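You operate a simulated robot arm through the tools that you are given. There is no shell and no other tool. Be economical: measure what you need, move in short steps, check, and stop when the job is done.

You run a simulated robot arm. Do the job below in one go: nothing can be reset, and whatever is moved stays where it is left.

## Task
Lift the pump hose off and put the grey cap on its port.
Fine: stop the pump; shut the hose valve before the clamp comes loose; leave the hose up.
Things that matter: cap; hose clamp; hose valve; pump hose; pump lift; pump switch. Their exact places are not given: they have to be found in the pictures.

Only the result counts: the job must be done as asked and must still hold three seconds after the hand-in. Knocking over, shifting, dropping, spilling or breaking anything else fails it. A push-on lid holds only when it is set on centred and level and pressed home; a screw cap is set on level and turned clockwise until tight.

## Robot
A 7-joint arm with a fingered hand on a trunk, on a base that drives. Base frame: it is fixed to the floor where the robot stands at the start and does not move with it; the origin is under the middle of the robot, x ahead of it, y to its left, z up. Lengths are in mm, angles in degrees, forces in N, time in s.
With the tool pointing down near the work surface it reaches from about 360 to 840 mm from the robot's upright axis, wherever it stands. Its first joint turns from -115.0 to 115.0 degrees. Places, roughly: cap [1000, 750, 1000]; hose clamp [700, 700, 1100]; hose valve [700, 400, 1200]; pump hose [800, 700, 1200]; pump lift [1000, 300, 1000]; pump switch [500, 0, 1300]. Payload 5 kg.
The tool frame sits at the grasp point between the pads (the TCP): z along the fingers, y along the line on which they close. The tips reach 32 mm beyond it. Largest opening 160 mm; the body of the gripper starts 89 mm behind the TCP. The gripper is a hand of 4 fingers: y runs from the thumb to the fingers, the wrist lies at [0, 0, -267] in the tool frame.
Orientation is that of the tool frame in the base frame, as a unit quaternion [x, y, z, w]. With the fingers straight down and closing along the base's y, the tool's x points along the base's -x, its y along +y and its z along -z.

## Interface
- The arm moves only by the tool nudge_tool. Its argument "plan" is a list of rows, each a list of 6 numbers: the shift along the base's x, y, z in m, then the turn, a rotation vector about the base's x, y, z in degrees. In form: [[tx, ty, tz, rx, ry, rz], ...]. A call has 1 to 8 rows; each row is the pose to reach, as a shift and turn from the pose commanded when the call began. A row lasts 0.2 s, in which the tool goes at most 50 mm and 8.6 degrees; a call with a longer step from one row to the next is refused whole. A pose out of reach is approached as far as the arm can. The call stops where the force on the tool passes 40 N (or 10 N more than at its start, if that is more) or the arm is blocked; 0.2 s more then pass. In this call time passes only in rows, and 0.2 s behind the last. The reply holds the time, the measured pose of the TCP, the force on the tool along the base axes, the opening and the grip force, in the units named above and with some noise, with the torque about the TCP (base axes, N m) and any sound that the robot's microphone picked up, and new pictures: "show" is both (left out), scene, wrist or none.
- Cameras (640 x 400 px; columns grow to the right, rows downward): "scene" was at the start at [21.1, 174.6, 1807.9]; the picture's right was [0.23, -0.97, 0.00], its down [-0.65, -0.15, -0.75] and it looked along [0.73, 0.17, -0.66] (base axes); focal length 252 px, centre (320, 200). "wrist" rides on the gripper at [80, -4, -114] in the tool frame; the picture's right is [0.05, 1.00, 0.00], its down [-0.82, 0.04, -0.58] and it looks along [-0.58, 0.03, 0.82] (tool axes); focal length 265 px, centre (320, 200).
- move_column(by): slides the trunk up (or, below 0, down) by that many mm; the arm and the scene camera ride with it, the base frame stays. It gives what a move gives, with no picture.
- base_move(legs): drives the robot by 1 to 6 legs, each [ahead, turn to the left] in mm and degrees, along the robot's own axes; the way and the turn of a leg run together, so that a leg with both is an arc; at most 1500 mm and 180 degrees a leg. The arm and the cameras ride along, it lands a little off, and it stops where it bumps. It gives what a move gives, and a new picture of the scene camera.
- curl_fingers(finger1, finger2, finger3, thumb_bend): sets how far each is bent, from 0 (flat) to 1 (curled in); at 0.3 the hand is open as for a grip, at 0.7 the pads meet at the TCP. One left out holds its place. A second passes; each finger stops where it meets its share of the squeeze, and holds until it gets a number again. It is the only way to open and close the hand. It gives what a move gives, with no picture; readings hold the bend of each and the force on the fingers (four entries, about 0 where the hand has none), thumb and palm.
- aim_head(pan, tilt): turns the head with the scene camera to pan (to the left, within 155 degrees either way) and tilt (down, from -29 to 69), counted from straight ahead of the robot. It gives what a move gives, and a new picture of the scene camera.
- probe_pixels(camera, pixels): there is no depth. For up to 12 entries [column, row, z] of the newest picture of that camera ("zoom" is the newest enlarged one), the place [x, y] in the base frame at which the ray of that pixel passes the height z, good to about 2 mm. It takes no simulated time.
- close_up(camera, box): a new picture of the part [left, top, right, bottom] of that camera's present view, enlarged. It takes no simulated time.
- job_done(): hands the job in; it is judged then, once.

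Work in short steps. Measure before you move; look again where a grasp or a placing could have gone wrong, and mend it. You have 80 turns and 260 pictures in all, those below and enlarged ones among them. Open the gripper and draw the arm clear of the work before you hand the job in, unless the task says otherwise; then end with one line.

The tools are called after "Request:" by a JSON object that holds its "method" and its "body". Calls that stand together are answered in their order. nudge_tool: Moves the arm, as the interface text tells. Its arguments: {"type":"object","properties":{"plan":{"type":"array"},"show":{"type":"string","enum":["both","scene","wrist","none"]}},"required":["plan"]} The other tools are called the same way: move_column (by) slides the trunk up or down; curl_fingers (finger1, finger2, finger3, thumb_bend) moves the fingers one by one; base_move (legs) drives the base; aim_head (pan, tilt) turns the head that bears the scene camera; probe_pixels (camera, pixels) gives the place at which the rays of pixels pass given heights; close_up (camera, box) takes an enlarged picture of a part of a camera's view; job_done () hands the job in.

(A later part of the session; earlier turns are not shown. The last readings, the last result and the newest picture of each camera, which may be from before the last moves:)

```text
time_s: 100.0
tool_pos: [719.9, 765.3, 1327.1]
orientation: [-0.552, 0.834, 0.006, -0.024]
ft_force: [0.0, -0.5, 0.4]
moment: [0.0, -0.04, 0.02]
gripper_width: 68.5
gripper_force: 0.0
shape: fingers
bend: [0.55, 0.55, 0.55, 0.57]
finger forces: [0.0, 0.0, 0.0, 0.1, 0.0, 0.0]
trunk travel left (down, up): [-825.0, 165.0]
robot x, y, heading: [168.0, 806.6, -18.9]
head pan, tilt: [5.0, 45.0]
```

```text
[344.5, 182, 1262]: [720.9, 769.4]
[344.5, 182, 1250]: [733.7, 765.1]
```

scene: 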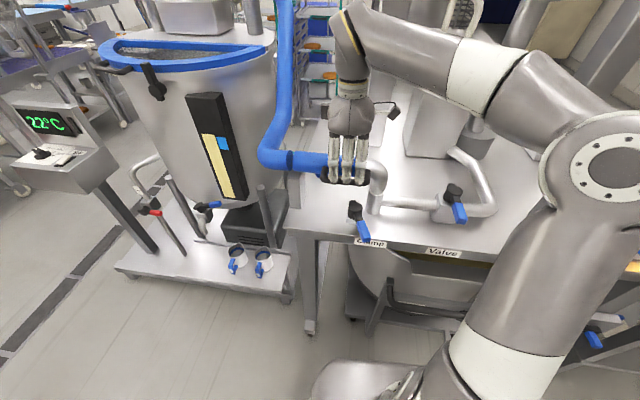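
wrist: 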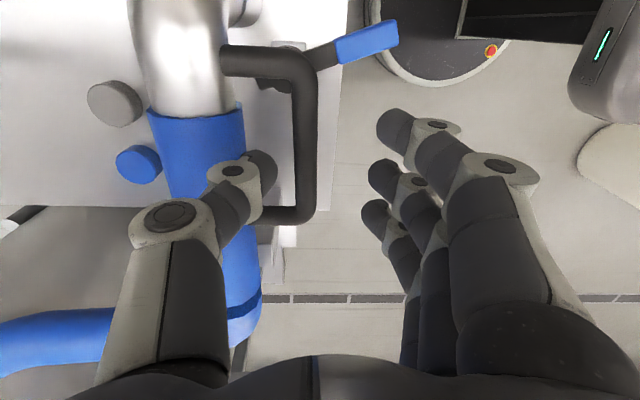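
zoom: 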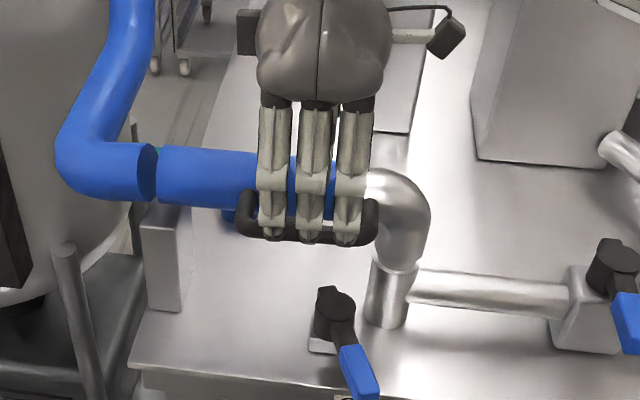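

I centre on the bar and lower, watching the force.

Request:
{"method": "nudge_tool", "body": {"plan": [[0.007, -0.003, 0, 0, 0, 0], [0.007, -0.003, -0.02, 0, 0, 0], [0.007, -0.003, -0.038, 0, 0, 0], [0.007, -0.003, -0.054, 0, 0, 0]]}}

Request:
{"method": "close_up", "body": {"camera": "scene", "box": [280, 100, 420, 240]}}

```text
time_s: 101.0
tool_pos: [725.0, 764.2, 1273.1]
orientation: [-0.552, 0.833, 0.007, -0.023]
ft_force: [-10.6, 4.8, 10.7]
moment: [-0.15, -0.37, 0.03]
gripper_width: 60.8
gripper_force: 6.9
shape: fingers
bend: [0.55, 0.55, 0.55, 0.59]
finger forces: [0.0, 0.0, 0.0, 0.0, 14.2, 0.0]
trunk travel left (down, up): [-825.0, 165.0]
robot x, y, heading: [168.5, 807.6, -18.7]
head pan, tilt: [5.0, 45.0]
```

scene: 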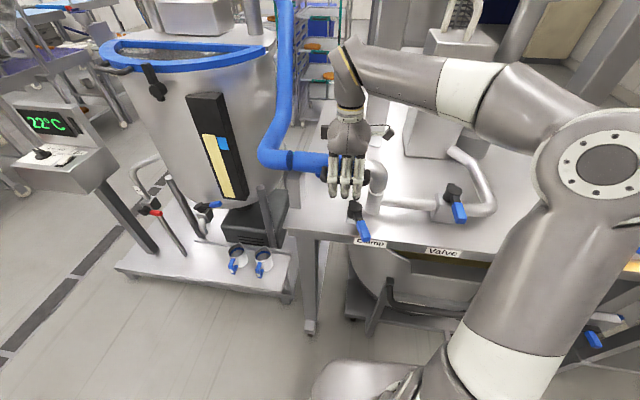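
wrist: 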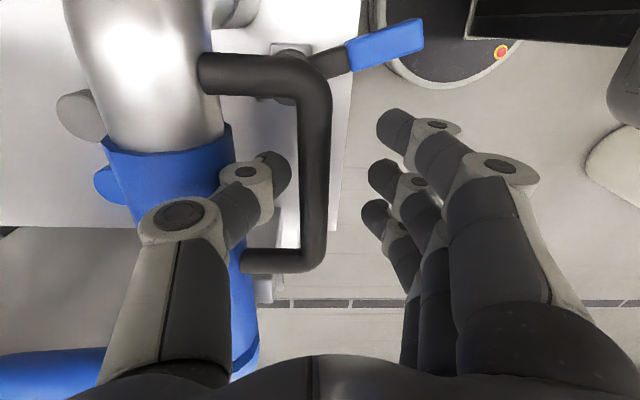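

```text
2.86 times, centred on (350, 170) of scene
```

zoom: 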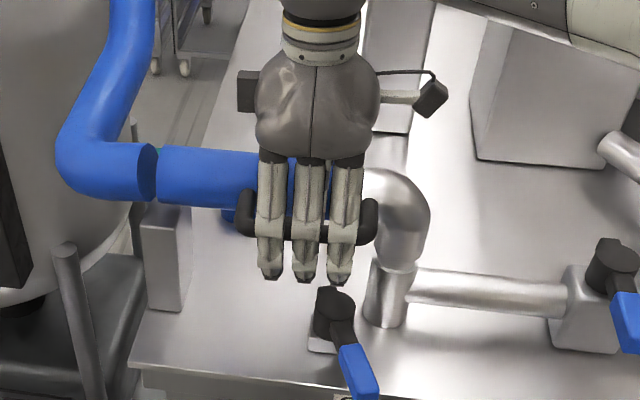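

The thumb brushes the hose lightly; the bar is between thumb and fingers. I close the hand.

Request:
{"method": "curl_fingers", "body": {"finger1": 0.85, "finger2": 0.85, "finger3": 0.85, "thumb_bend": 0.75}}

Request:
{"method": "nudge_tool", "body": {"plan": [[0, 0, 0.005, 0, 0, 0], [0, 0, 0.015, 0, 0, 0], [0, 0, 0.025, 0, 0, 0]]}}

Request:
{"method": "close_up", "body": {"camera": "scene", "box": [280, 100, 420, 240]}}

```text
time_s: 102.0
tool_pos: [726.6, 761.3, 1271.7]
orientation: [-0.552, 0.834, 0.007, -0.023]
ft_force: [-4.4, -2.2, -10.9]
moment: [-0.13, 0.04, 0.06]
gripper_width: 29.2
gripper_force: 19.5
shape: fingers
bend: [0.69, 0.69, 0.68, 0.69]
finger forces: [7.0, 7.5, 8.3, 0.1, 16.1, 0.1]
trunk travel left (down, up): [-825.0, 165.0]
robot x, y, heading: [166.7, 807.6, -18.7]
head pan, tilt: [5.0, 45.0]
```

```text
time_s: 102.8
tool_pos: [728.2, 763.0, 1296.5]
orientation: [-0.552, 0.833, 0.006, -0.024]
ft_force: [-4.1, 3.2, -10.5]
moment: [-0.22, 0.14, 0.05]
gripper_width: 27.9
gripper_force: 18.4
shape: fingers
bend: [0.7, 0.69, 0.67, 0.69]
finger forces: [5.4, 7.6, 8.9, 0.0, 15.1, 0.0]
trunk travel left (down, up): [-825.0, 165.0]
robot x, y, heading: [169.4, 807.9, -18.9]
head pan, tilt: [5.0, 45.0]
```

scene: 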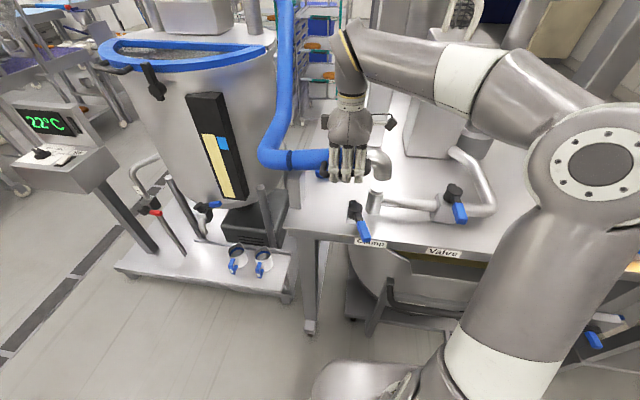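
wrist: 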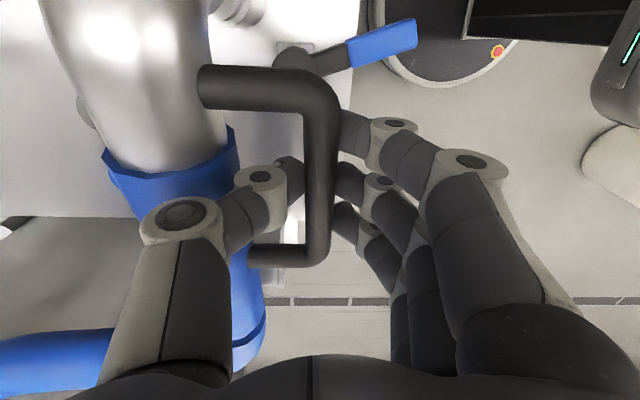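

```text
2.86 times, centred on (350, 170) of scene
```

zoom: 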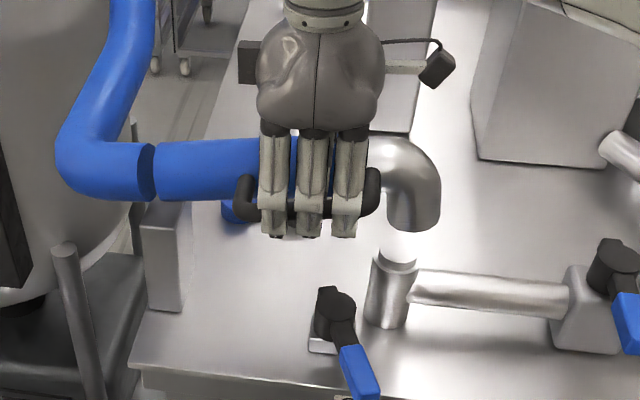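

The hose lifts freely off the port. I probe the hinge at the blue joint to plan the arc.

Request:
{"method": "probe_pixels", "body": {"camera": "scene", "pixels": [[292, 159.5, 1262], [292, 152, 1290], [277, 155, 1262], [291, 172, 1200], [377, 172, 1262], [377, 181, 1240], [374, 190, 1170]]}}

Request:
{"method": "close_up", "body": {"camera": "scene", "box": [240, 100, 340, 220]}}

```text
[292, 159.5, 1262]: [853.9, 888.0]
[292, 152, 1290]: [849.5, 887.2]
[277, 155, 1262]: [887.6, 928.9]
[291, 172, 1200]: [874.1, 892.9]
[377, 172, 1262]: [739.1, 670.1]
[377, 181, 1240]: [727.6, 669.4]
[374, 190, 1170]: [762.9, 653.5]
```

```text
3.33 times, centred on (290, 160) of scene
```

zoom: 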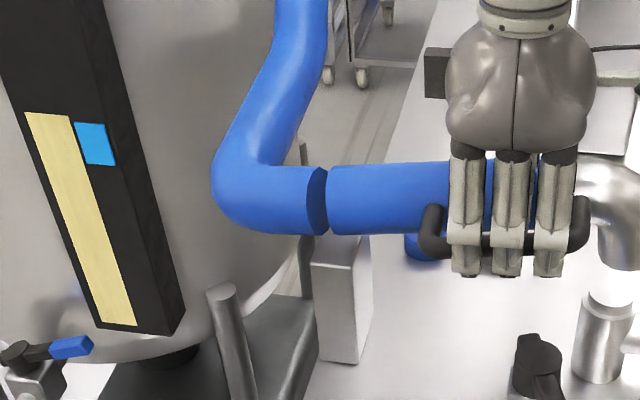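

I lift 40 mm more straight up and watch forces and the hose's tilt.

Request:
{"method": "nudge_tool", "body": {"plan": [[0, 0, 0.015, 0, 0, 0], [0.002, 0.003, 0.03, 0, 0, 0], [0.004, 0.007, 0.045, 0, 0, 0]]}}

Request:
{"method": "close_up", "body": {"camera": "scene", "box": [240, 90, 420, 230]}}

```text
time_s: 103.7
tool_pos: [733.0, 771.2, 1341.5]
orientation: [-0.55, 0.835, 0.008, -0.022]
ft_force: [-2.3, 14.0, -17.9]
moment: [0.21, 0.06, 0.18]
gripper_width: 23.8
gripper_force: 16.3
shape: fingers
bend: [0.71, 0.68, 0.66, 0.69]
finger forces: [3.3, 7.6, 8.3, 0.1, 13.6, 0.0]
trunk travel left (down, up): [-825.0, 165.0]
robot x, y, heading: [166.1, 805.2, -18.7]
head pan, tilt: [5.0, 45.0]
```

scene: 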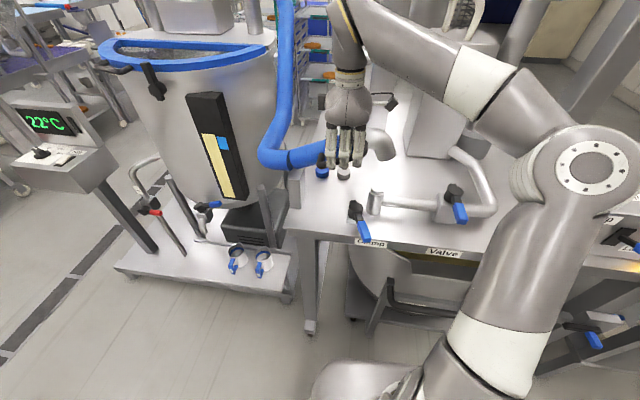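
wrist: 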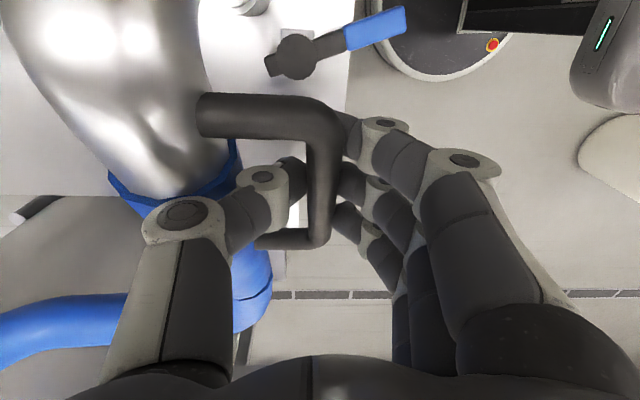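

```text
2.86 times, centred on (330, 160) of scene
```

zoom: 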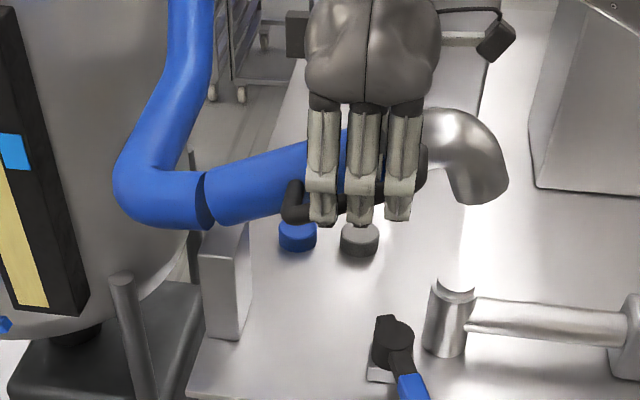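

The hose swings about a hinge at ≈(850,888,1270), now ≈25° up. I carry on along that arc, turning the hand with it.

Request:
{"method": "nudge_tool", "body": {"plan": [[0.0048, 0.0121, 0.019, -7.4, 3, 0], [0.01, 0.025, 0.038, -14.9, 5.9, 0], [0.016, 0.04, 0.054, -22.3, 8.9, 0]]}}

Request:
{"method": "close_up", "body": {"camera": "scene", "box": [240, 90, 420, 230]}}

```text
time_s: 104.5
tool_pos: [729.1, 802.9, 1351.7]
orientation: [-0.529, 0.838, -0.107, -0.083]
ft_force: [22.4, -19.4, -6.5]
moment: [-0.08, 0.12, -0.07]
gripper_width: 26.6
gripper_force: 16.3
shape: fingers
bend: [0.72, 0.72, 0.71, 0.66]
finger forces: [0.1, 0.0, 1.9, 0.0, 30.9, 0.0]
out of reach, approached as far as the arm can: row 1, 2, 3
trunk travel left (down, up): [-825.0, 165.0]
robot x, y, heading: [175.5, 808.8, -19.1]
head pan, tilt: [5.0, 45.0]
stopped in row 3: the force on the tool passed its limit at 50 N (the readings are from after the stop); the commanded pose is now the measured one
```

scene: 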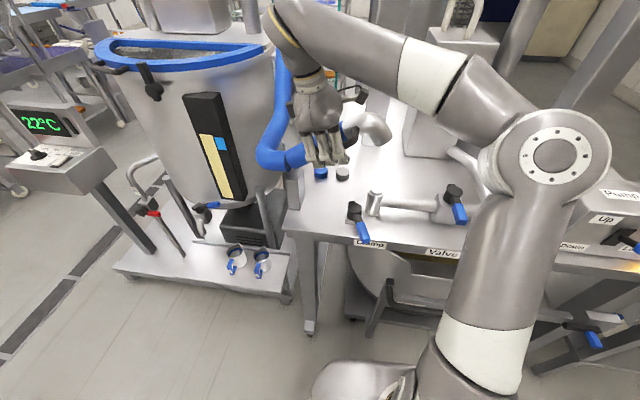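
wrist: 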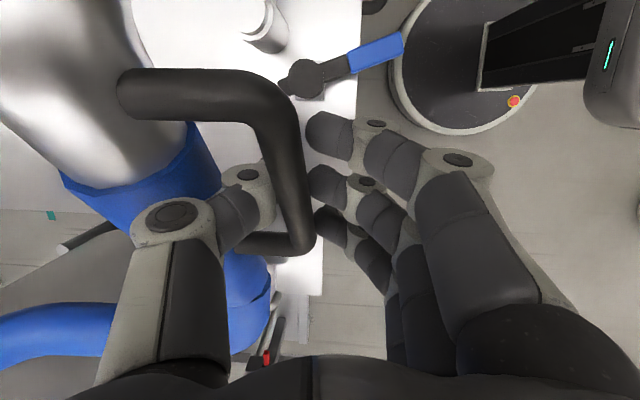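

```text
2.86 times, centred on (330, 160) of scene
```

zoom: 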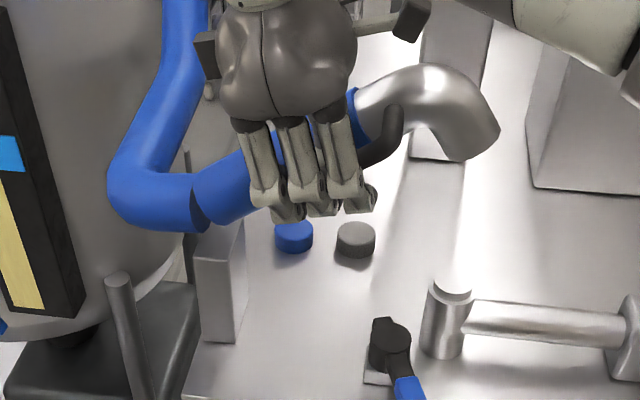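

The hose is now ≈40° up but the arm is at its reach limit; the trunk can lift further while the hand slides along the bar. I raise the trunk 45 mm.

Request:
{"method": "move_column", "body": {"by": 45}}

Request:
{"method": "close_up", "body": {"camera": "scene", "box": [240, 90, 420, 230]}}

Request:
{"method": "close_up", "body": {"camera": "wrist", "box": [0, 0, 640, 400]}}

```text
time_s: 105.1
tool_pos: [730.0, 810.5, 1380.4]
orientation: [-0.534, 0.835, -0.107, -0.083]
ft_force: [29.6, 0.8, -7.7]
moment: [0.15, 0.06, 0.41]
gripper_width: 28.7
gripper_force: 15.4
shape: fingers
bend: [0.72, 0.72, 0.72, 0.66]
finger forces: [0.1, 0.0, 2.4, 0.1, 28.8, 0.0]
trunk travel left (down, up): [-852.0, 138.0]
robot x, y, heading: [173.2, 811.2, -18.6]
head pan, tilt: [5.0, 45.0]
stopped: the force on the tool passed its limit at 42 N (the readings are from after the stop); the commanded pose is now the measured one
```

```text
2.86 times, centred on (330, 160) of scene
```

zoom: 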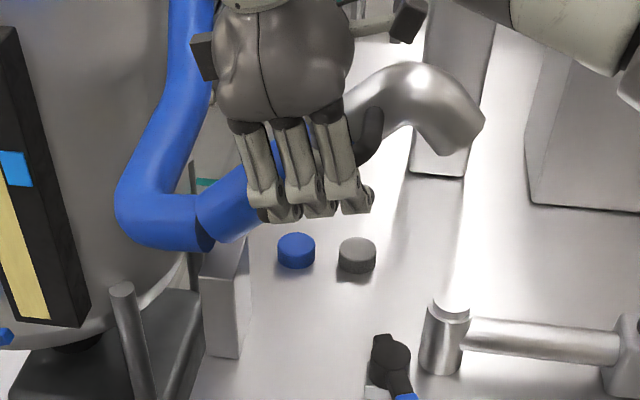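

```text
1.00 times, centred on (320, 200) of wrist (not enlarged: the box is as wide or as high as the picture)
```

zoom: 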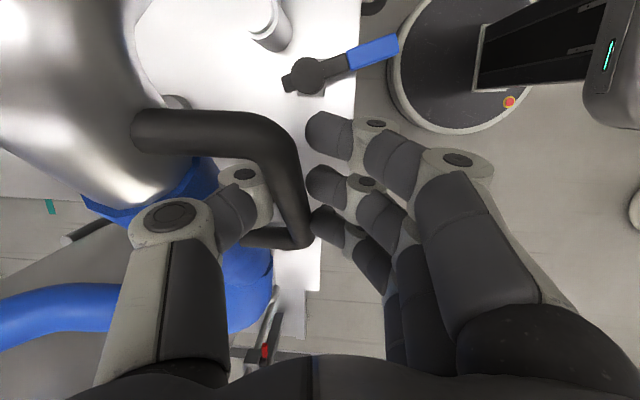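

The hose is at ≈50° but the hand has drifted ≈15 mm toward the robot. I correct that while continuing up the arc.

Request:
{"method": "nudge_tool", "body": {"plan": [[0.011, -0.0045, 0.0, 0, 0, 0], [0.0135, 0.002, 0.012, 0, 0, 0], [0.016, 0.009, 0.022, 0, 0, 0]], "show": "none"}}

Request:
{"method": "move_column", "body": {"by": 30}}

Request:
{"method": "aim_head", "body": {"pan": 5, "tilt": 42}}

Request:
{"method": "close_up", "body": {"camera": "scene", "box": [240, 80, 420, 230]}}

```text
time_s: 105.9
tool_pos: [738.0, 808.9, 1387.2]
orientation: [-0.532, 0.837, -0.104, -0.081]
ft_force: [13.8, 1.0, -13.6]
moment: [0.19, 0.24, 0.31]
gripper_width: 24.1
gripper_force: 13.6
shape: fingers
bend: [0.72, 0.72, 0.71, 0.67]
finger forces: [0.1, 1.5, 6.3, 0.1, 21.4, 0.0]
out of reach, approached as far as the arm can: row 2, 3
trunk travel left (down, up): [-852.0, 138.0]
robot x, y, heading: [172.3, 807.6, -19.2]
head pan, tilt: [5.0, 45.0]
```

```text
time_s: 106.5
tool_pos: [738.4, 810.0, 1413.3]
orientation: [-0.536, 0.834, -0.102, -0.081]
ft_force: [18.5, 6.0, -17.5]
moment: [0.04, 0.34, 0.63]
gripper_width: 24.3
gripper_force: 21.6
shape: fingers
bend: [0.72, 0.72, 0.7, 0.67]
finger forces: [0.0, 1.7, 4.5, 0.0, 36.2, 0.0]
trunk travel left (down, up): [-879.0, 111.0]
robot x, y, heading: [168.9, 804.9, -18.7]
head pan, tilt: [5.0, 45.0]
stopped: the force on the tool passed its limit at 42 N (the readings are from after the stop); the commanded pose is now the measured one
```

```text
time_s: 107.1
tool_pos: [738.8, 810.6, 1412.1]
orientation: [-0.535, 0.835, -0.102, -0.081]
ft_force: [18.9, 5.2, -18.7]
moment: [0.05, 0.44, 0.66]
gripper_width: 24.3
gripper_force: 21.7
shape: fingers
bend: [0.72, 0.72, 0.7, 0.67]
finger forces: [0.0, 1.7, 4.6, 0.1, 37.4, 0.0]
trunk travel left (down, up): [-879.0, 111.0]
robot x, y, heading: [169.7, 804.2, -18.8]
head pan, tilt: [5.0, 42.0]
```

scene: 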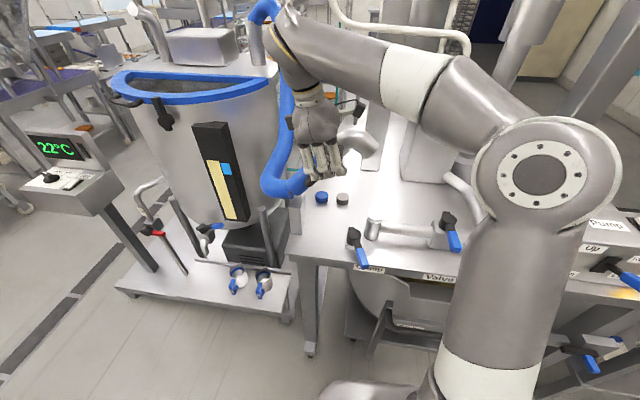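

```text
2.67 times, centred on (330, 155) of scene
```

zoom: 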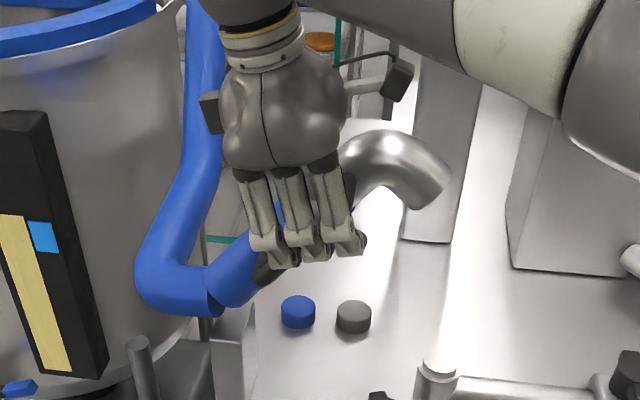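

The hose is ≈55–60° up. Now the arc goes mostly sideways, so I push along +t with a little lift.

Request:
{"method": "nudge_tool", "body": {"plan": [[0.01, 0.012, 0.006, 0, 0, 0], [0.016, 0.028, 0.012, 0, 0, 0], [0.022, 0.044, 0.016, 0, 0, 0], [0.028, 0.06, 0.018, 0, 0, 0]]}}

Request:
{"method": "close_up", "body": {"camera": "scene", "box": [240, 80, 420, 230]}}

```text
time_s: 108.1
tool_pos: [741.9, 822.3, 1419.7]
orientation: [-0.531, 0.838, -0.104, -0.076]
ft_force: [9.8, -20.2, 2.2]
moment: [-0.58, 0.09, 0.1]
gripper_width: 24.9
gripper_force: 21.5
shape: fingers
bend: [0.72, 0.72, 0.71, 0.67]
finger forces: [0.0, 2.7, 3.1, 0.1, 36.7, 0.0]
out of reach, approached as far as the arm can: row 1, 2, 3, 4
trunk travel left (down, up): [-879.0, 111.0]
robot x, y, heading: [174.1, 805.5, -19.0]
head pan, tilt: [5.0, 42.0]
```

scene: 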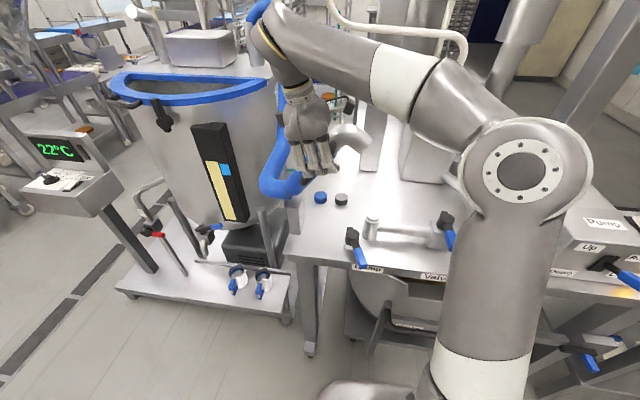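
wrist: 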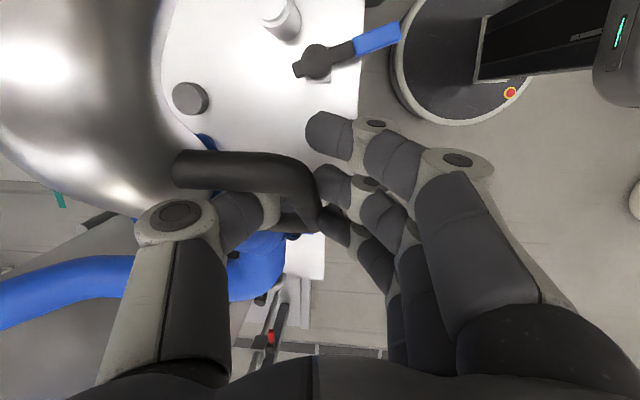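

```text
2.67 times, centred on (330, 155) of scene
```

zoom: 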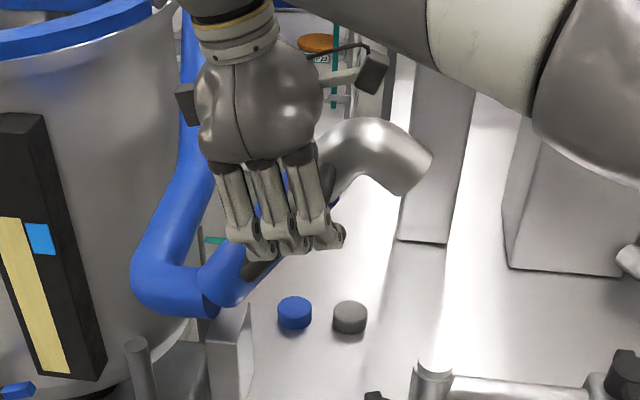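

Progress continues (≈65°). I raise the trunk a little more for reach, then push further sideways.

Request:
{"method": "move_column", "body": {"by": 25}}

Request:
{"method": "nudge_tool", "body": {"plan": [[0.006, 0.015, 0.0, 0, 0, 0], [0.012, 0.03, 0.0, 0, 0, 0], [0.018, 0.045, 0.0, 0, 0, 0], [0.024, 0.06, 0.0, 0, 0, 0]]}}

Request:
{"method": "close_up", "body": {"camera": "scene", "box": [240, 80, 420, 230]}}

```text
time_s: 108.7
tool_pos: [744.7, 828.2, 1436.1]
orientation: [-0.536, 0.834, -0.102, -0.08]
ft_force: [19.1, 1.5, -18.7]
moment: [0.01, 0.13, 0.5]
gripper_width: 27.3
gripper_force: 21.5
shape: fingers
bend: [0.72, 0.71, 0.72, 0.65]
finger forces: [0.0, 3.5, 0.0, 0.0, 39.5, 0.0]
trunk travel left (down, up): [-900.0, 90.0]
robot x, y, heading: [171.7, 805.3, -18.8]
head pan, tilt: [5.0, 42.0]
stopped: the force on the tool passed its limit at 41 N (the readings are from after the stop); the commanded pose is now the measured one
```

```text
time_s: 109.7
tool_pos: [762.3, 893.2, 1439.5]
orientation: [-0.534, 0.836, -0.101, -0.075]
ft_force: [-0.5, 1.2, -0.7]
moment: [-0.01, -0.01, -0.01]
gripper_width: 18.4
gripper_force: 0.1
shape: fingers
bend: [0.72, 0.72, 0.72, 0.71]
finger forces: [0.0, 0.0, 0.1, 0.0, 0.0, 0.1]
trunk travel left (down, up): [-900.0, 90.0]
robot x, y, heading: [173.8, 807.0, -18.9]
head pan, tilt: [5.0, 42.0]
```

scene: 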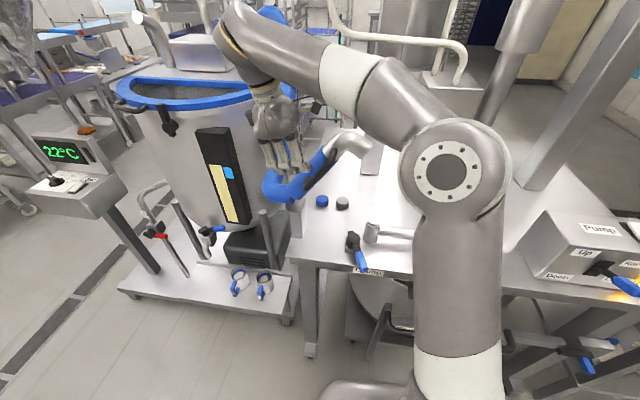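
wrist: 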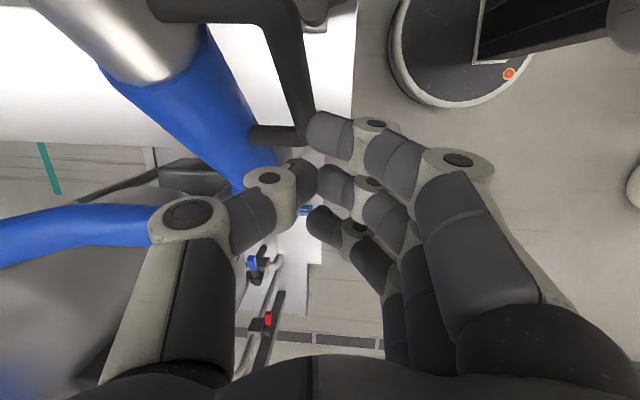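

```text
2.67 times, centred on (330, 155) of scene
```

zoom: 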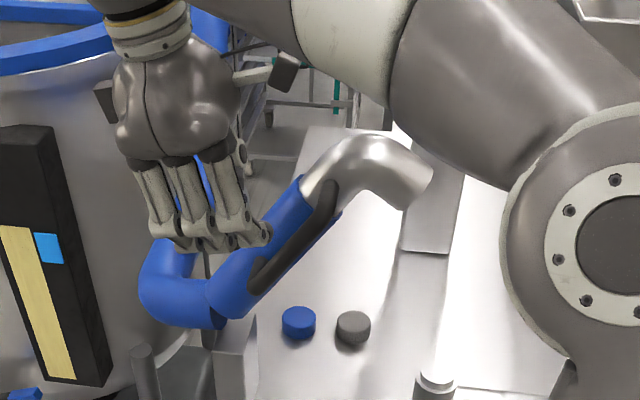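

The hand slipped off but the hose stays up by itself. I draw the hand back clear of it, straighten it and turn it toward the orientation I need for the cap (thumb on the robot side).

Request:
{"method": "nudge_tool", "body": {"plan": [[0.005, 0.014, 0, 0, 0, 0], [-0.035, 0.03, 0, 4, -1.5, 0], [-0.08, 0.04, 0, 8, -3, 0], [-0.125, 0.04, 0, 12, -4.6, 0], [-0.17, 0.03, 0, 13.4, -5.2, 0], [-0.2, 0.0, 0, 13.4, -5.2, 0]], "show": "none"}}

Request:
{"method": "nudge_tool", "body": {"plan": [[0, -0.02, 0, 0, 0, -8.5], [0, -0.04, 0, 0, 0, -17], [0, -0.06, 0, 0, 0, -25.5], [0, -0.08, 0, 0, 0, -34], [0, -0.1, 0, 0, 0, -42.5], [0, -0.12, 0, 0, 0, -51], [0, -0.14, 0, 0, 0, -59.5], [0, -0.16, 0, 0, 0, -68]], "show": "scene"}}

Request:
{"method": "close_up", "body": {"camera": "scene", "box": [240, 80, 420, 230]}}

```text
time_s: 111.1
tool_pos: [566.1, 881.5, 1438.5]
orientation: [-0.531, 0.847, -0.026, 0.023]
ft_force: [-1.5, 6.2, -1.1]
moment: [-0.59, -0.15, -0.01]
gripper_width: 17.9
gripper_force: 0.0
shape: fingers
bend: [0.72, 0.72, 0.72, 0.71]
finger forces: [0.1, 0.0, 0.1, 0.0, 0.0, 0.0]
out of reach, approached as far as the arm can: row 1
trunk travel left (down, up): [-900.0, 90.0]
robot x, y, heading: [170.1, 805.9, -18.8]
head pan, tilt: [5.0, 42.0]
```

```text
time_s: 112.9
tool_pos: [564.9, 728.0, 1437.0]
orientation: [0.029, 0.999, -0.037, 0.003]
ft_force: [0.1, 0.2, -0.3]
moment: [0.01, 0.0, 0.02]
gripper_width: 18.2
gripper_force: 0.0
shape: fingers
bend: [0.72, 0.72, 0.72, 0.71]
finger forces: [0.0, 0.0, 0.1, 0.1, 0.1, 0.1]
trunk travel left (down, up): [-900.0, 90.0]
robot x, y, heading: [172.6, 809.0, -19.0]
head pan, tilt: [5.0, 42.0]
```

scene: 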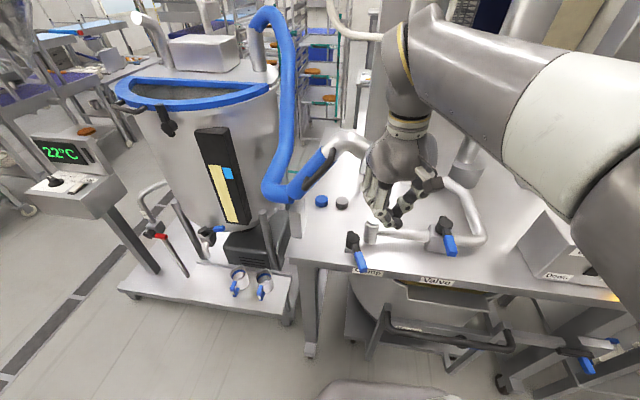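

```text
2.67 times, centred on (330, 155) of scene
```

zoom: 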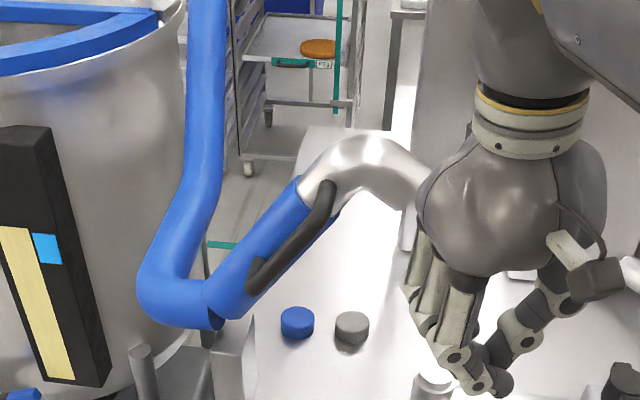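

The hose holds at ≈50°. I turn the hand further (thumb to robot side) and then drive 200 mm to the right and 30 mm nearer, so the arm can reach the cap from the right, clear of the raised elbow.

Request:
{"method": "nudge_tool", "body": {"plan": [[0, 0, 0, 0, 0, -8.5], [0, 0, 0, 0, 0, -17], [0, 0, 0, 0, 0, -25.5], [0, 0, 0, 0, 0, -34], [0, 0, 0, 0, 0, -42.5], [0, 0, 0, 0, 0, -51], [0, 0, 0, 0, 0, -59.5], [0, 0, 0, 0, 0, -68]], "show": "none"}}

Request:
{"method": "nudge_tool", "body": {"plan": [[0, 0, 0, 0, 0, -8.5], [0, 0, 0, 0, 0, -17], [0, 0, 0, 0, 0, -25.5], [0, 0, 0, 0, 0, -34], [0, 0, 0, 0, 0, -40]], "show": "none"}}

Request:
{"method": "base_move", "body": {"legs": [[0, 91], [-200, 0], [0, -91], [40, 0]]}}

```text
time_s: 114.7
tool_pos: [564.6, 730.3, 1438.0]
orientation: [0.582, 0.812, -0.031, -0.017]
ft_force: [-0.5, 0.9, -0.7]
moment: [0.0, -0.04, 0.02]
gripper_width: 18.3
gripper_force: 0.1
shape: fingers
bend: [0.72, 0.72, 0.72, 0.71]
finger forces: [0.0, 0.1, 0.0, 0.0, 0.0, 0.1]
trunk travel left (down, up): [-900.0, 90.0]
robot x, y, heading: [174.8, 809.2, -18.9]
head pan, tilt: [5.0, 42.0]
```

```text
time_s: 115.9
tool_pos: [563.5, 729.8, 1437.4]
orientation: [0.825, 0.564, -0.024, -0.028]
ft_force: [-0.2, -0.7, -1.0]
moment: [-0.01, 0.02, -0.01]
gripper_width: 18.3
gripper_force: 0.0
shape: fingers
bend: [0.72, 0.72, 0.72, 0.71]
finger forces: [0.0, 0.0, 0.0, 0.1, 0.0, 0.0]
trunk travel left (down, up): [-900.0, 90.0]
robot x, y, heading: [172.0, 804.4, -19.0]
head pan, tilt: [5.0, 42.0]
```

```text
time_s: 125.7
tool_pos: [540.2, 521.1, 1436.6]
orientation: [0.827, 0.561, -0.024, -0.028]
ft_force: [0.3, -0.2, -0.1]
moment: [0.06, 0.09, -0.03]
gripper_width: 18.6
gripper_force: 0.1
shape: fingers
bend: [0.72, 0.72, 0.72, 0.71]
finger forces: [0.0, 0.1, 0.1, 0.0, 0.0, 0.1]
trunk travel left (down, up): [-900.0, 90.0]
robot x, y, heading: [149.5, 598.5, -19.1]
head pan, tilt: [5.0, 42.0]
```

scene: 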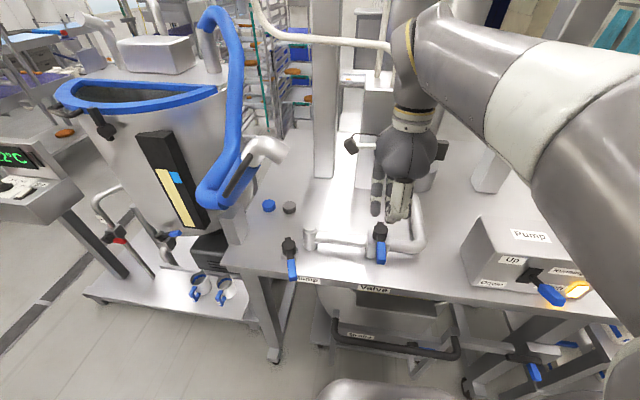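

Cap and port are well in view from here. I enlarge and probe them.

Request:
{"method": "close_up", "body": {"camera": "scene", "box": [230, 120, 350, 260]}}

Request:
{"method": "close_up", "body": {"camera": "scene", "box": [260, 190, 330, 260]}}

```text
2.86 times, centred on (290, 190) of scene
```

zoom: 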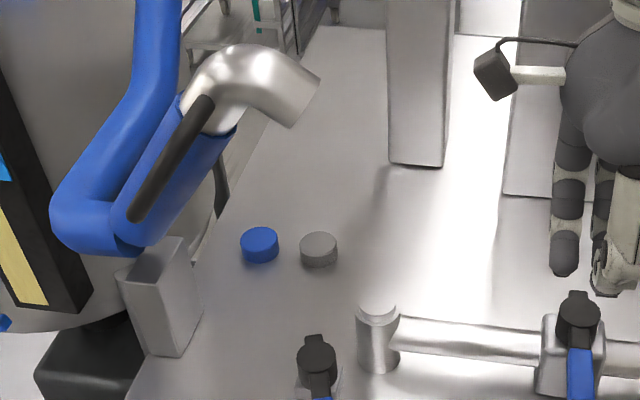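

```text
5.71 times, centred on (295, 225) of scene
```

zoom: 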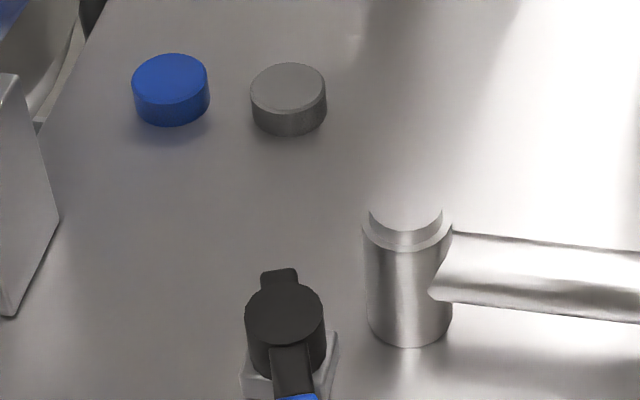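

Request:
{"method": "probe_pixels", "body": {"camera": "zoom", "pixels": [[288, 85, 1110], [288, 112, 1080], [408, 325, 1080], [408, 228, 1150], [408, 228, 1165], [405, 212, 1165], [405, 212, 1180], [327, 95, 1110], [250, 95, 1110]]}}

```text
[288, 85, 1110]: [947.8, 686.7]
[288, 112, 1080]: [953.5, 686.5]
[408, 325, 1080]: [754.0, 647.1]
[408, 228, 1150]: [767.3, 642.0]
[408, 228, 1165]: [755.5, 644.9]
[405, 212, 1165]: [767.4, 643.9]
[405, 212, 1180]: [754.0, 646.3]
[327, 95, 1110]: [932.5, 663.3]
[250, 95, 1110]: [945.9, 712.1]
```

Cap ≈(947,686), port axis ≈(754,646) with collar z≈1165, neck top ≈1180. I probe the box and post behind for clearance.

Request:
{"method": "probe_pixels", "body": {"camera": "scene", "pixels": [[355, 188, 1080], [314, 177, 1080], [333, 178.5, 1080], [284, 147, 1400], [284, 147, 1450], [262, 140, 1450], [278, 164, 1380]]}}

Request:
{"method": "curl_fingers", "body": {"finger1": 1, "finger2": 0.42, "finger3": 1, "thumb_bend": 0.42}}

Request:
{"method": "nudge_tool", "body": {"plan": [[0.0, 0.0, 0, 7.7, -3, 0], [0.02, -0.005, -0.02, 15.4, -6.1, 0], [0.06, -0.01, -0.04, 23, -9, 0], [0.1, -0.01, -0.06, 23, -9, 0], [0.145, -0.01, -0.08, 23, -9, 0], [0.19, -0.01, -0.1, 23, -9, 0], [0.235, -0.005, -0.12, 23, -9, 0]]}}

```text
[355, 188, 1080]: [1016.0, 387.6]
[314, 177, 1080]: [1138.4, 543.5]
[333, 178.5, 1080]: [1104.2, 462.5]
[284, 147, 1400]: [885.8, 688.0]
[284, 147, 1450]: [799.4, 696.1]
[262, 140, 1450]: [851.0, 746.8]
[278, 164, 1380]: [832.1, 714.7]
```

```text
time_s: 126.7
tool_pos: [538.3, 524.2, 1437.4]
orientation: [0.827, 0.561, -0.023, -0.027]
ft_force: [-0.5, -0.9, 0.7]
moment: [-0.01, 0.01, 0.0]
gripper_width: 68.3
gripper_force: 0.0
shape: fingers
bend: [1.0, 0.42, 1.0, 0.42]
finger forces: [0.0, 0.1, 0.0, 0.1, 0.0, 0.0]
trunk travel left (down, up): [-900.0, 90.0]
robot x, y, heading: [149.8, 604.0, -19.2]
head pan, tilt: [5.0, 42.0]
```

```text
time_s: 128.3
tool_pos: [778.5, 519.0, 1315.3]
orientation: [0.804, 0.555, 0.152, -0.149]
ft_force: [0.7, -0.5, -0.4]
moment: [0.01, 0.07, 0.03]
gripper_width: 68.0
gripper_force: 0.0
shape: fingers
bend: [1.0, 0.42, 1.0, 0.42]
finger forces: [0.0, 0.1, 0.1, 0.1, 0.0, 0.0]
trunk travel left (down, up): [-900.0, 90.0]
robot x, y, heading: [147.3, 605.8, -19.1]
head pan, tilt: [5.0, 42.0]
```

scene: 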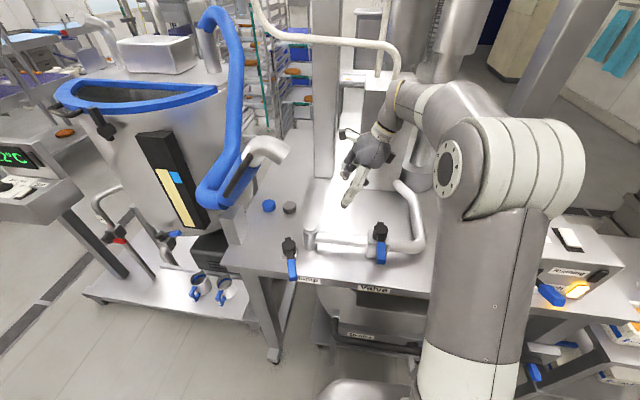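
wrist: 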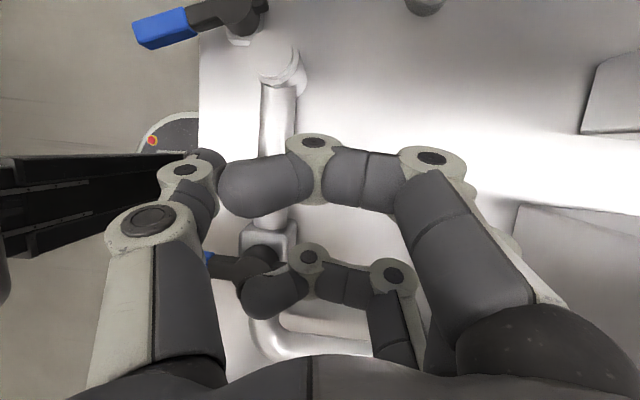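

The tilted pose is reached. I continue to above the grey cap.

Request:
{"method": "nudge_tool", "body": {"plan": [[0.035, 0.01, -0.02, 0, 0, 0], [0.07, 0.03, -0.04, 0, 0, 0], [0.1, 0.06, -0.06, 0, 0, 0], [0.125, 0.095, -0.08, 0, 0, 0], [0.15, 0.13, -0.1, 0, 0, 0], [0.166, 0.161, -0.12, 0, 0, 0]]}}

Request:
{"method": "close_up", "body": {"camera": "scene", "box": [230, 130, 350, 250]}}

Request:
{"method": "close_up", "body": {"camera": "wrist", "box": [140, 60, 460, 260]}}

```text
time_s: 129.7
tool_pos: [941.6, 680.2, 1196.0]
orientation: [0.804, 0.556, 0.153, -0.147]
ft_force: [-0.2, -0.1, 0.6]
moment: [-0.01, 0.0, 0.04]
gripper_width: 67.9
gripper_force: 0.0
shape: fingers
bend: [1.0, 0.42, 1.0, 0.42]
finger forces: [0.0, 0.0, 0.1, 0.0, 0.0, 0.0]
trunk travel left (down, up): [-900.0, 90.0]
robot x, y, heading: [144.8, 605.7, -19.1]
head pan, tilt: [5.0, 42.0]
```

scene: 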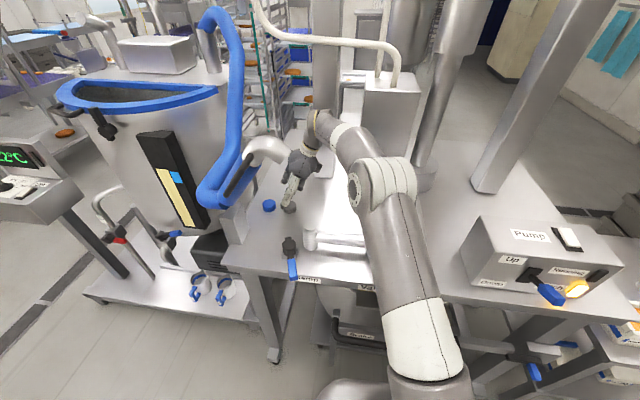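
wrist: 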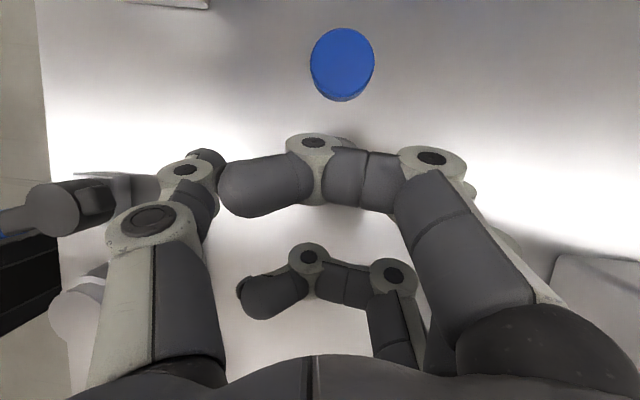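

```text
3.33 times, centred on (290, 190) of scene
```

zoom: 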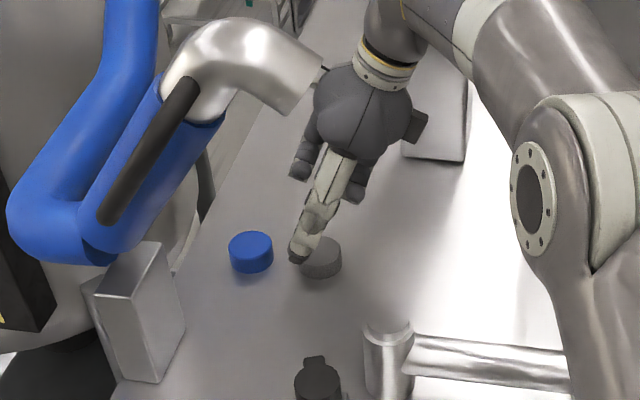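

```text
2.00 times, centred on (300, 160) of wrist
```

zoom: 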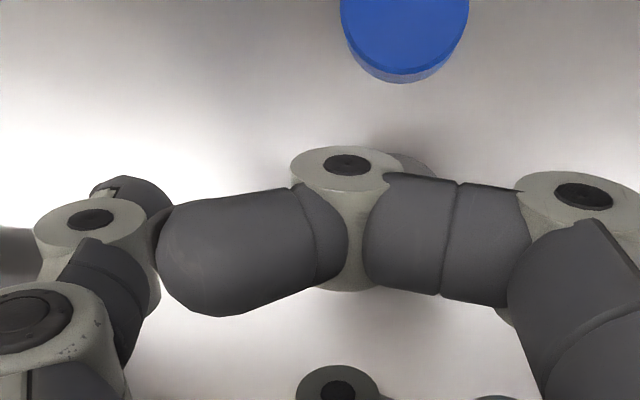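

A curled finger hides the cap. I open finger1 out of the way and look again.

Request:
{"method": "curl_fingers", "body": {"finger1": 0.3}}

Request:
{"method": "nudge_tool", "body": {"plan": [[0, 0, -0.02, 0, 0, 0]]}}

Request:
{"method": "close_up", "body": {"camera": "wrist", "box": [140, 60, 460, 260]}}

```text
time_s: 130.7
tool_pos: [941.0, 678.7, 1195.2]
orientation: [0.804, 0.556, 0.153, -0.147]
ft_force: [0.4, -0.2, 0.4]
moment: [-0.05, 0.0, 0.01]
gripper_width: 146.5
gripper_force: 0.1
shape: fingers
bend: [0.3, 0.42, 1.0, 0.42]
finger forces: [0.0, 0.1, 0.1, 0.1, 0.0, 0.0]
trunk travel left (down, up): [-900.0, 90.0]
robot x, y, heading: [147.3, 604.2, -19.4]
head pan, tilt: [5.0, 42.0]
```

```text
time_s: 131.1
tool_pos: [941.5, 677.0, 1176.7]
orientation: [0.804, 0.555, 0.153, -0.149]
ft_force: [0.1, 0.9, 0.1]
moment: [-0.01, 0.0, -0.02]
gripper_width: 146.7
gripper_force: 0.0
shape: fingers
bend: [0.3, 0.42, 1.0, 0.42]
finger forces: [0.0, 0.1, 0.0, 0.0, 0.0, 0.0]
trunk travel left (down, up): [-900.0, 90.0]
robot x, y, heading: [144.2, 602.2, -19.1]
head pan, tilt: [5.0, 42.0]
```

scene: 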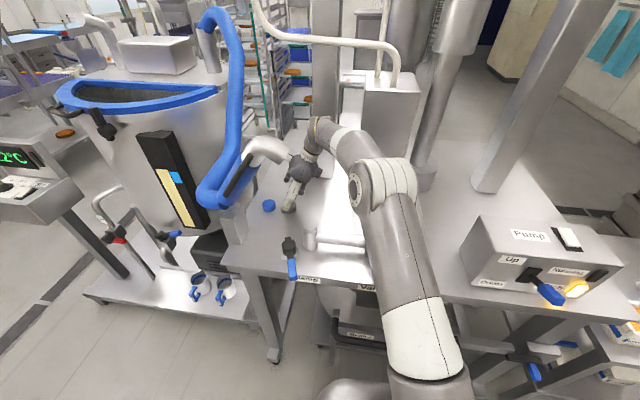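
wrist: 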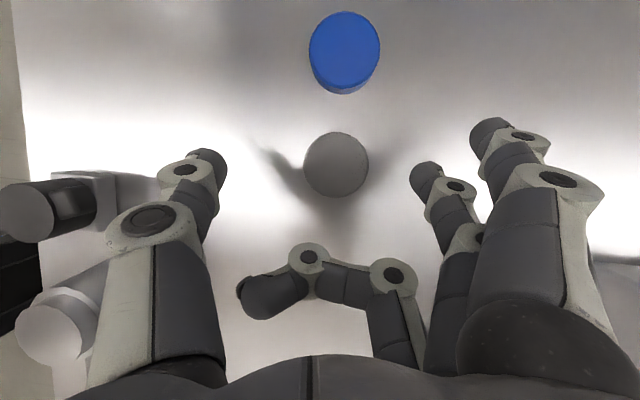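

```text
2.00 times, centred on (300, 160) of wrist
```

zoom: 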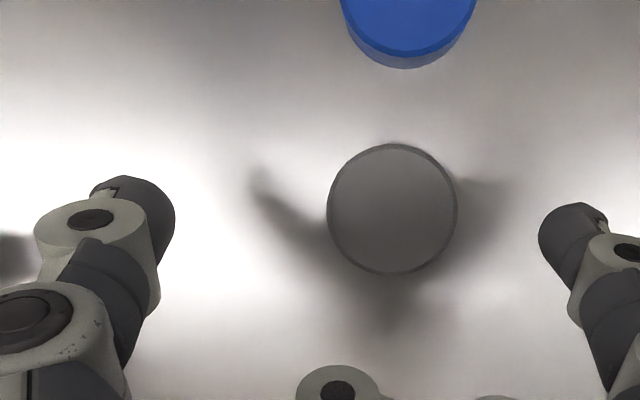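

Request:
{"method": "probe_pixels", "body": {"camera": "wrist", "pixels": [[336.5, 164, 1110], [320, 180, 1110], [208, 168, 1147], [425, 178, 1147], [316, 173, 1147]]}}

```text
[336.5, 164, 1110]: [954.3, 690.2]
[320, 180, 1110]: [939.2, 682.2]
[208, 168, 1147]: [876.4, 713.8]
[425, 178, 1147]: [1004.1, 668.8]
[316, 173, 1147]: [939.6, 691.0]
```

The cap measures ≈(952,689) from here; I shift (+9,+5.5) mm and lower to grip height.

Request:
{"method": "nudge_tool", "body": {"plan": [[0.009, 0.0055, -0.02, 0, 0, 0], [0.009, 0.0055, -0.04, 0, 0, 0], [0.009, 0.0055, -0.054, 0, 0, 0], [0.009, 0.0055, -0.061, 0, 0, 0]]}}

Request:
{"method": "close_up", "body": {"camera": "wrist", "box": [140, 60, 460, 260]}}

Request:
{"method": "close_up", "body": {"camera": "scene", "box": [240, 150, 340, 250]}}

```text
time_s: 132.1
tool_pos: [947.2, 683.7, 1120.9]
orientation: [0.804, 0.556, 0.156, -0.146]
ft_force: [-3.6, -1.1, 20.5]
moment: [-0.33, -1.27, -0.13]
gripper_width: 146.6
gripper_force: 10.7
shape: fingers
bend: [0.3, 0.43, 1.0, 0.42]
finger forces: [0.1, 20.5, 0.0, 0.0, 0.0, 0.0]
trunk travel left (down, up): [-900.0, 90.0]
robot x, y, heading: [150.2, 604.6, -19.5]
head pan, tilt: [5.0, 42.0]
```

scene: 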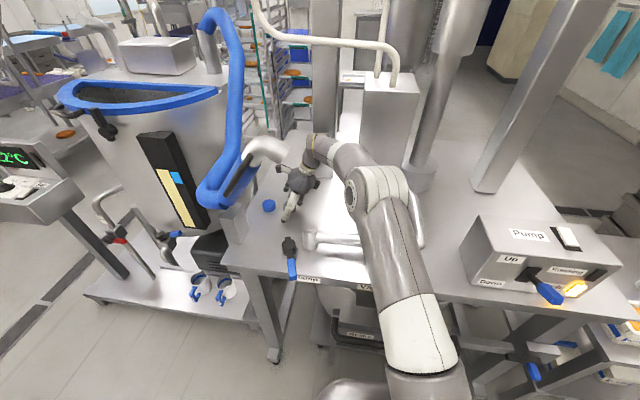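
wrist: 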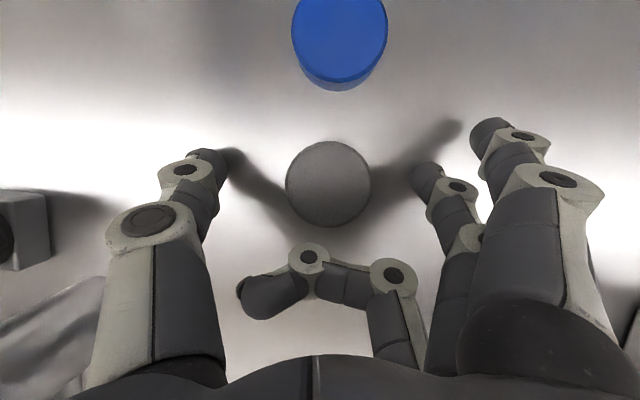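

```text
2.00 times, centred on (300, 160) of wrist
```

zoom: 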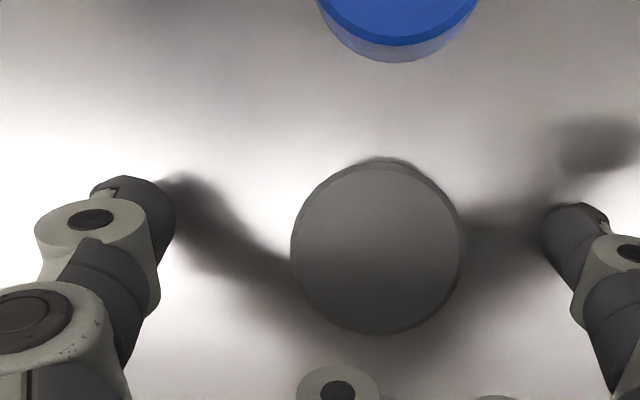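

```text
4.00 times, centred on (290, 200) of scene
```

zoom: 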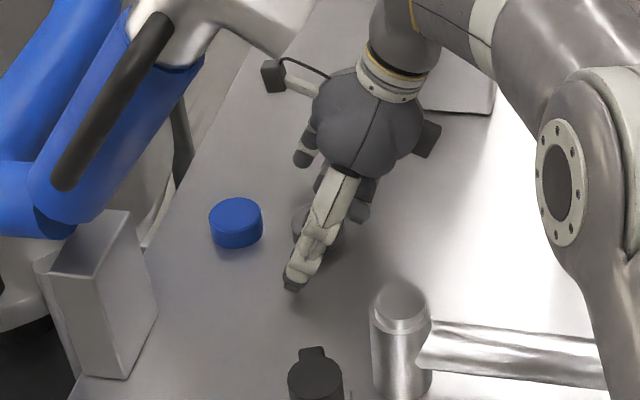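

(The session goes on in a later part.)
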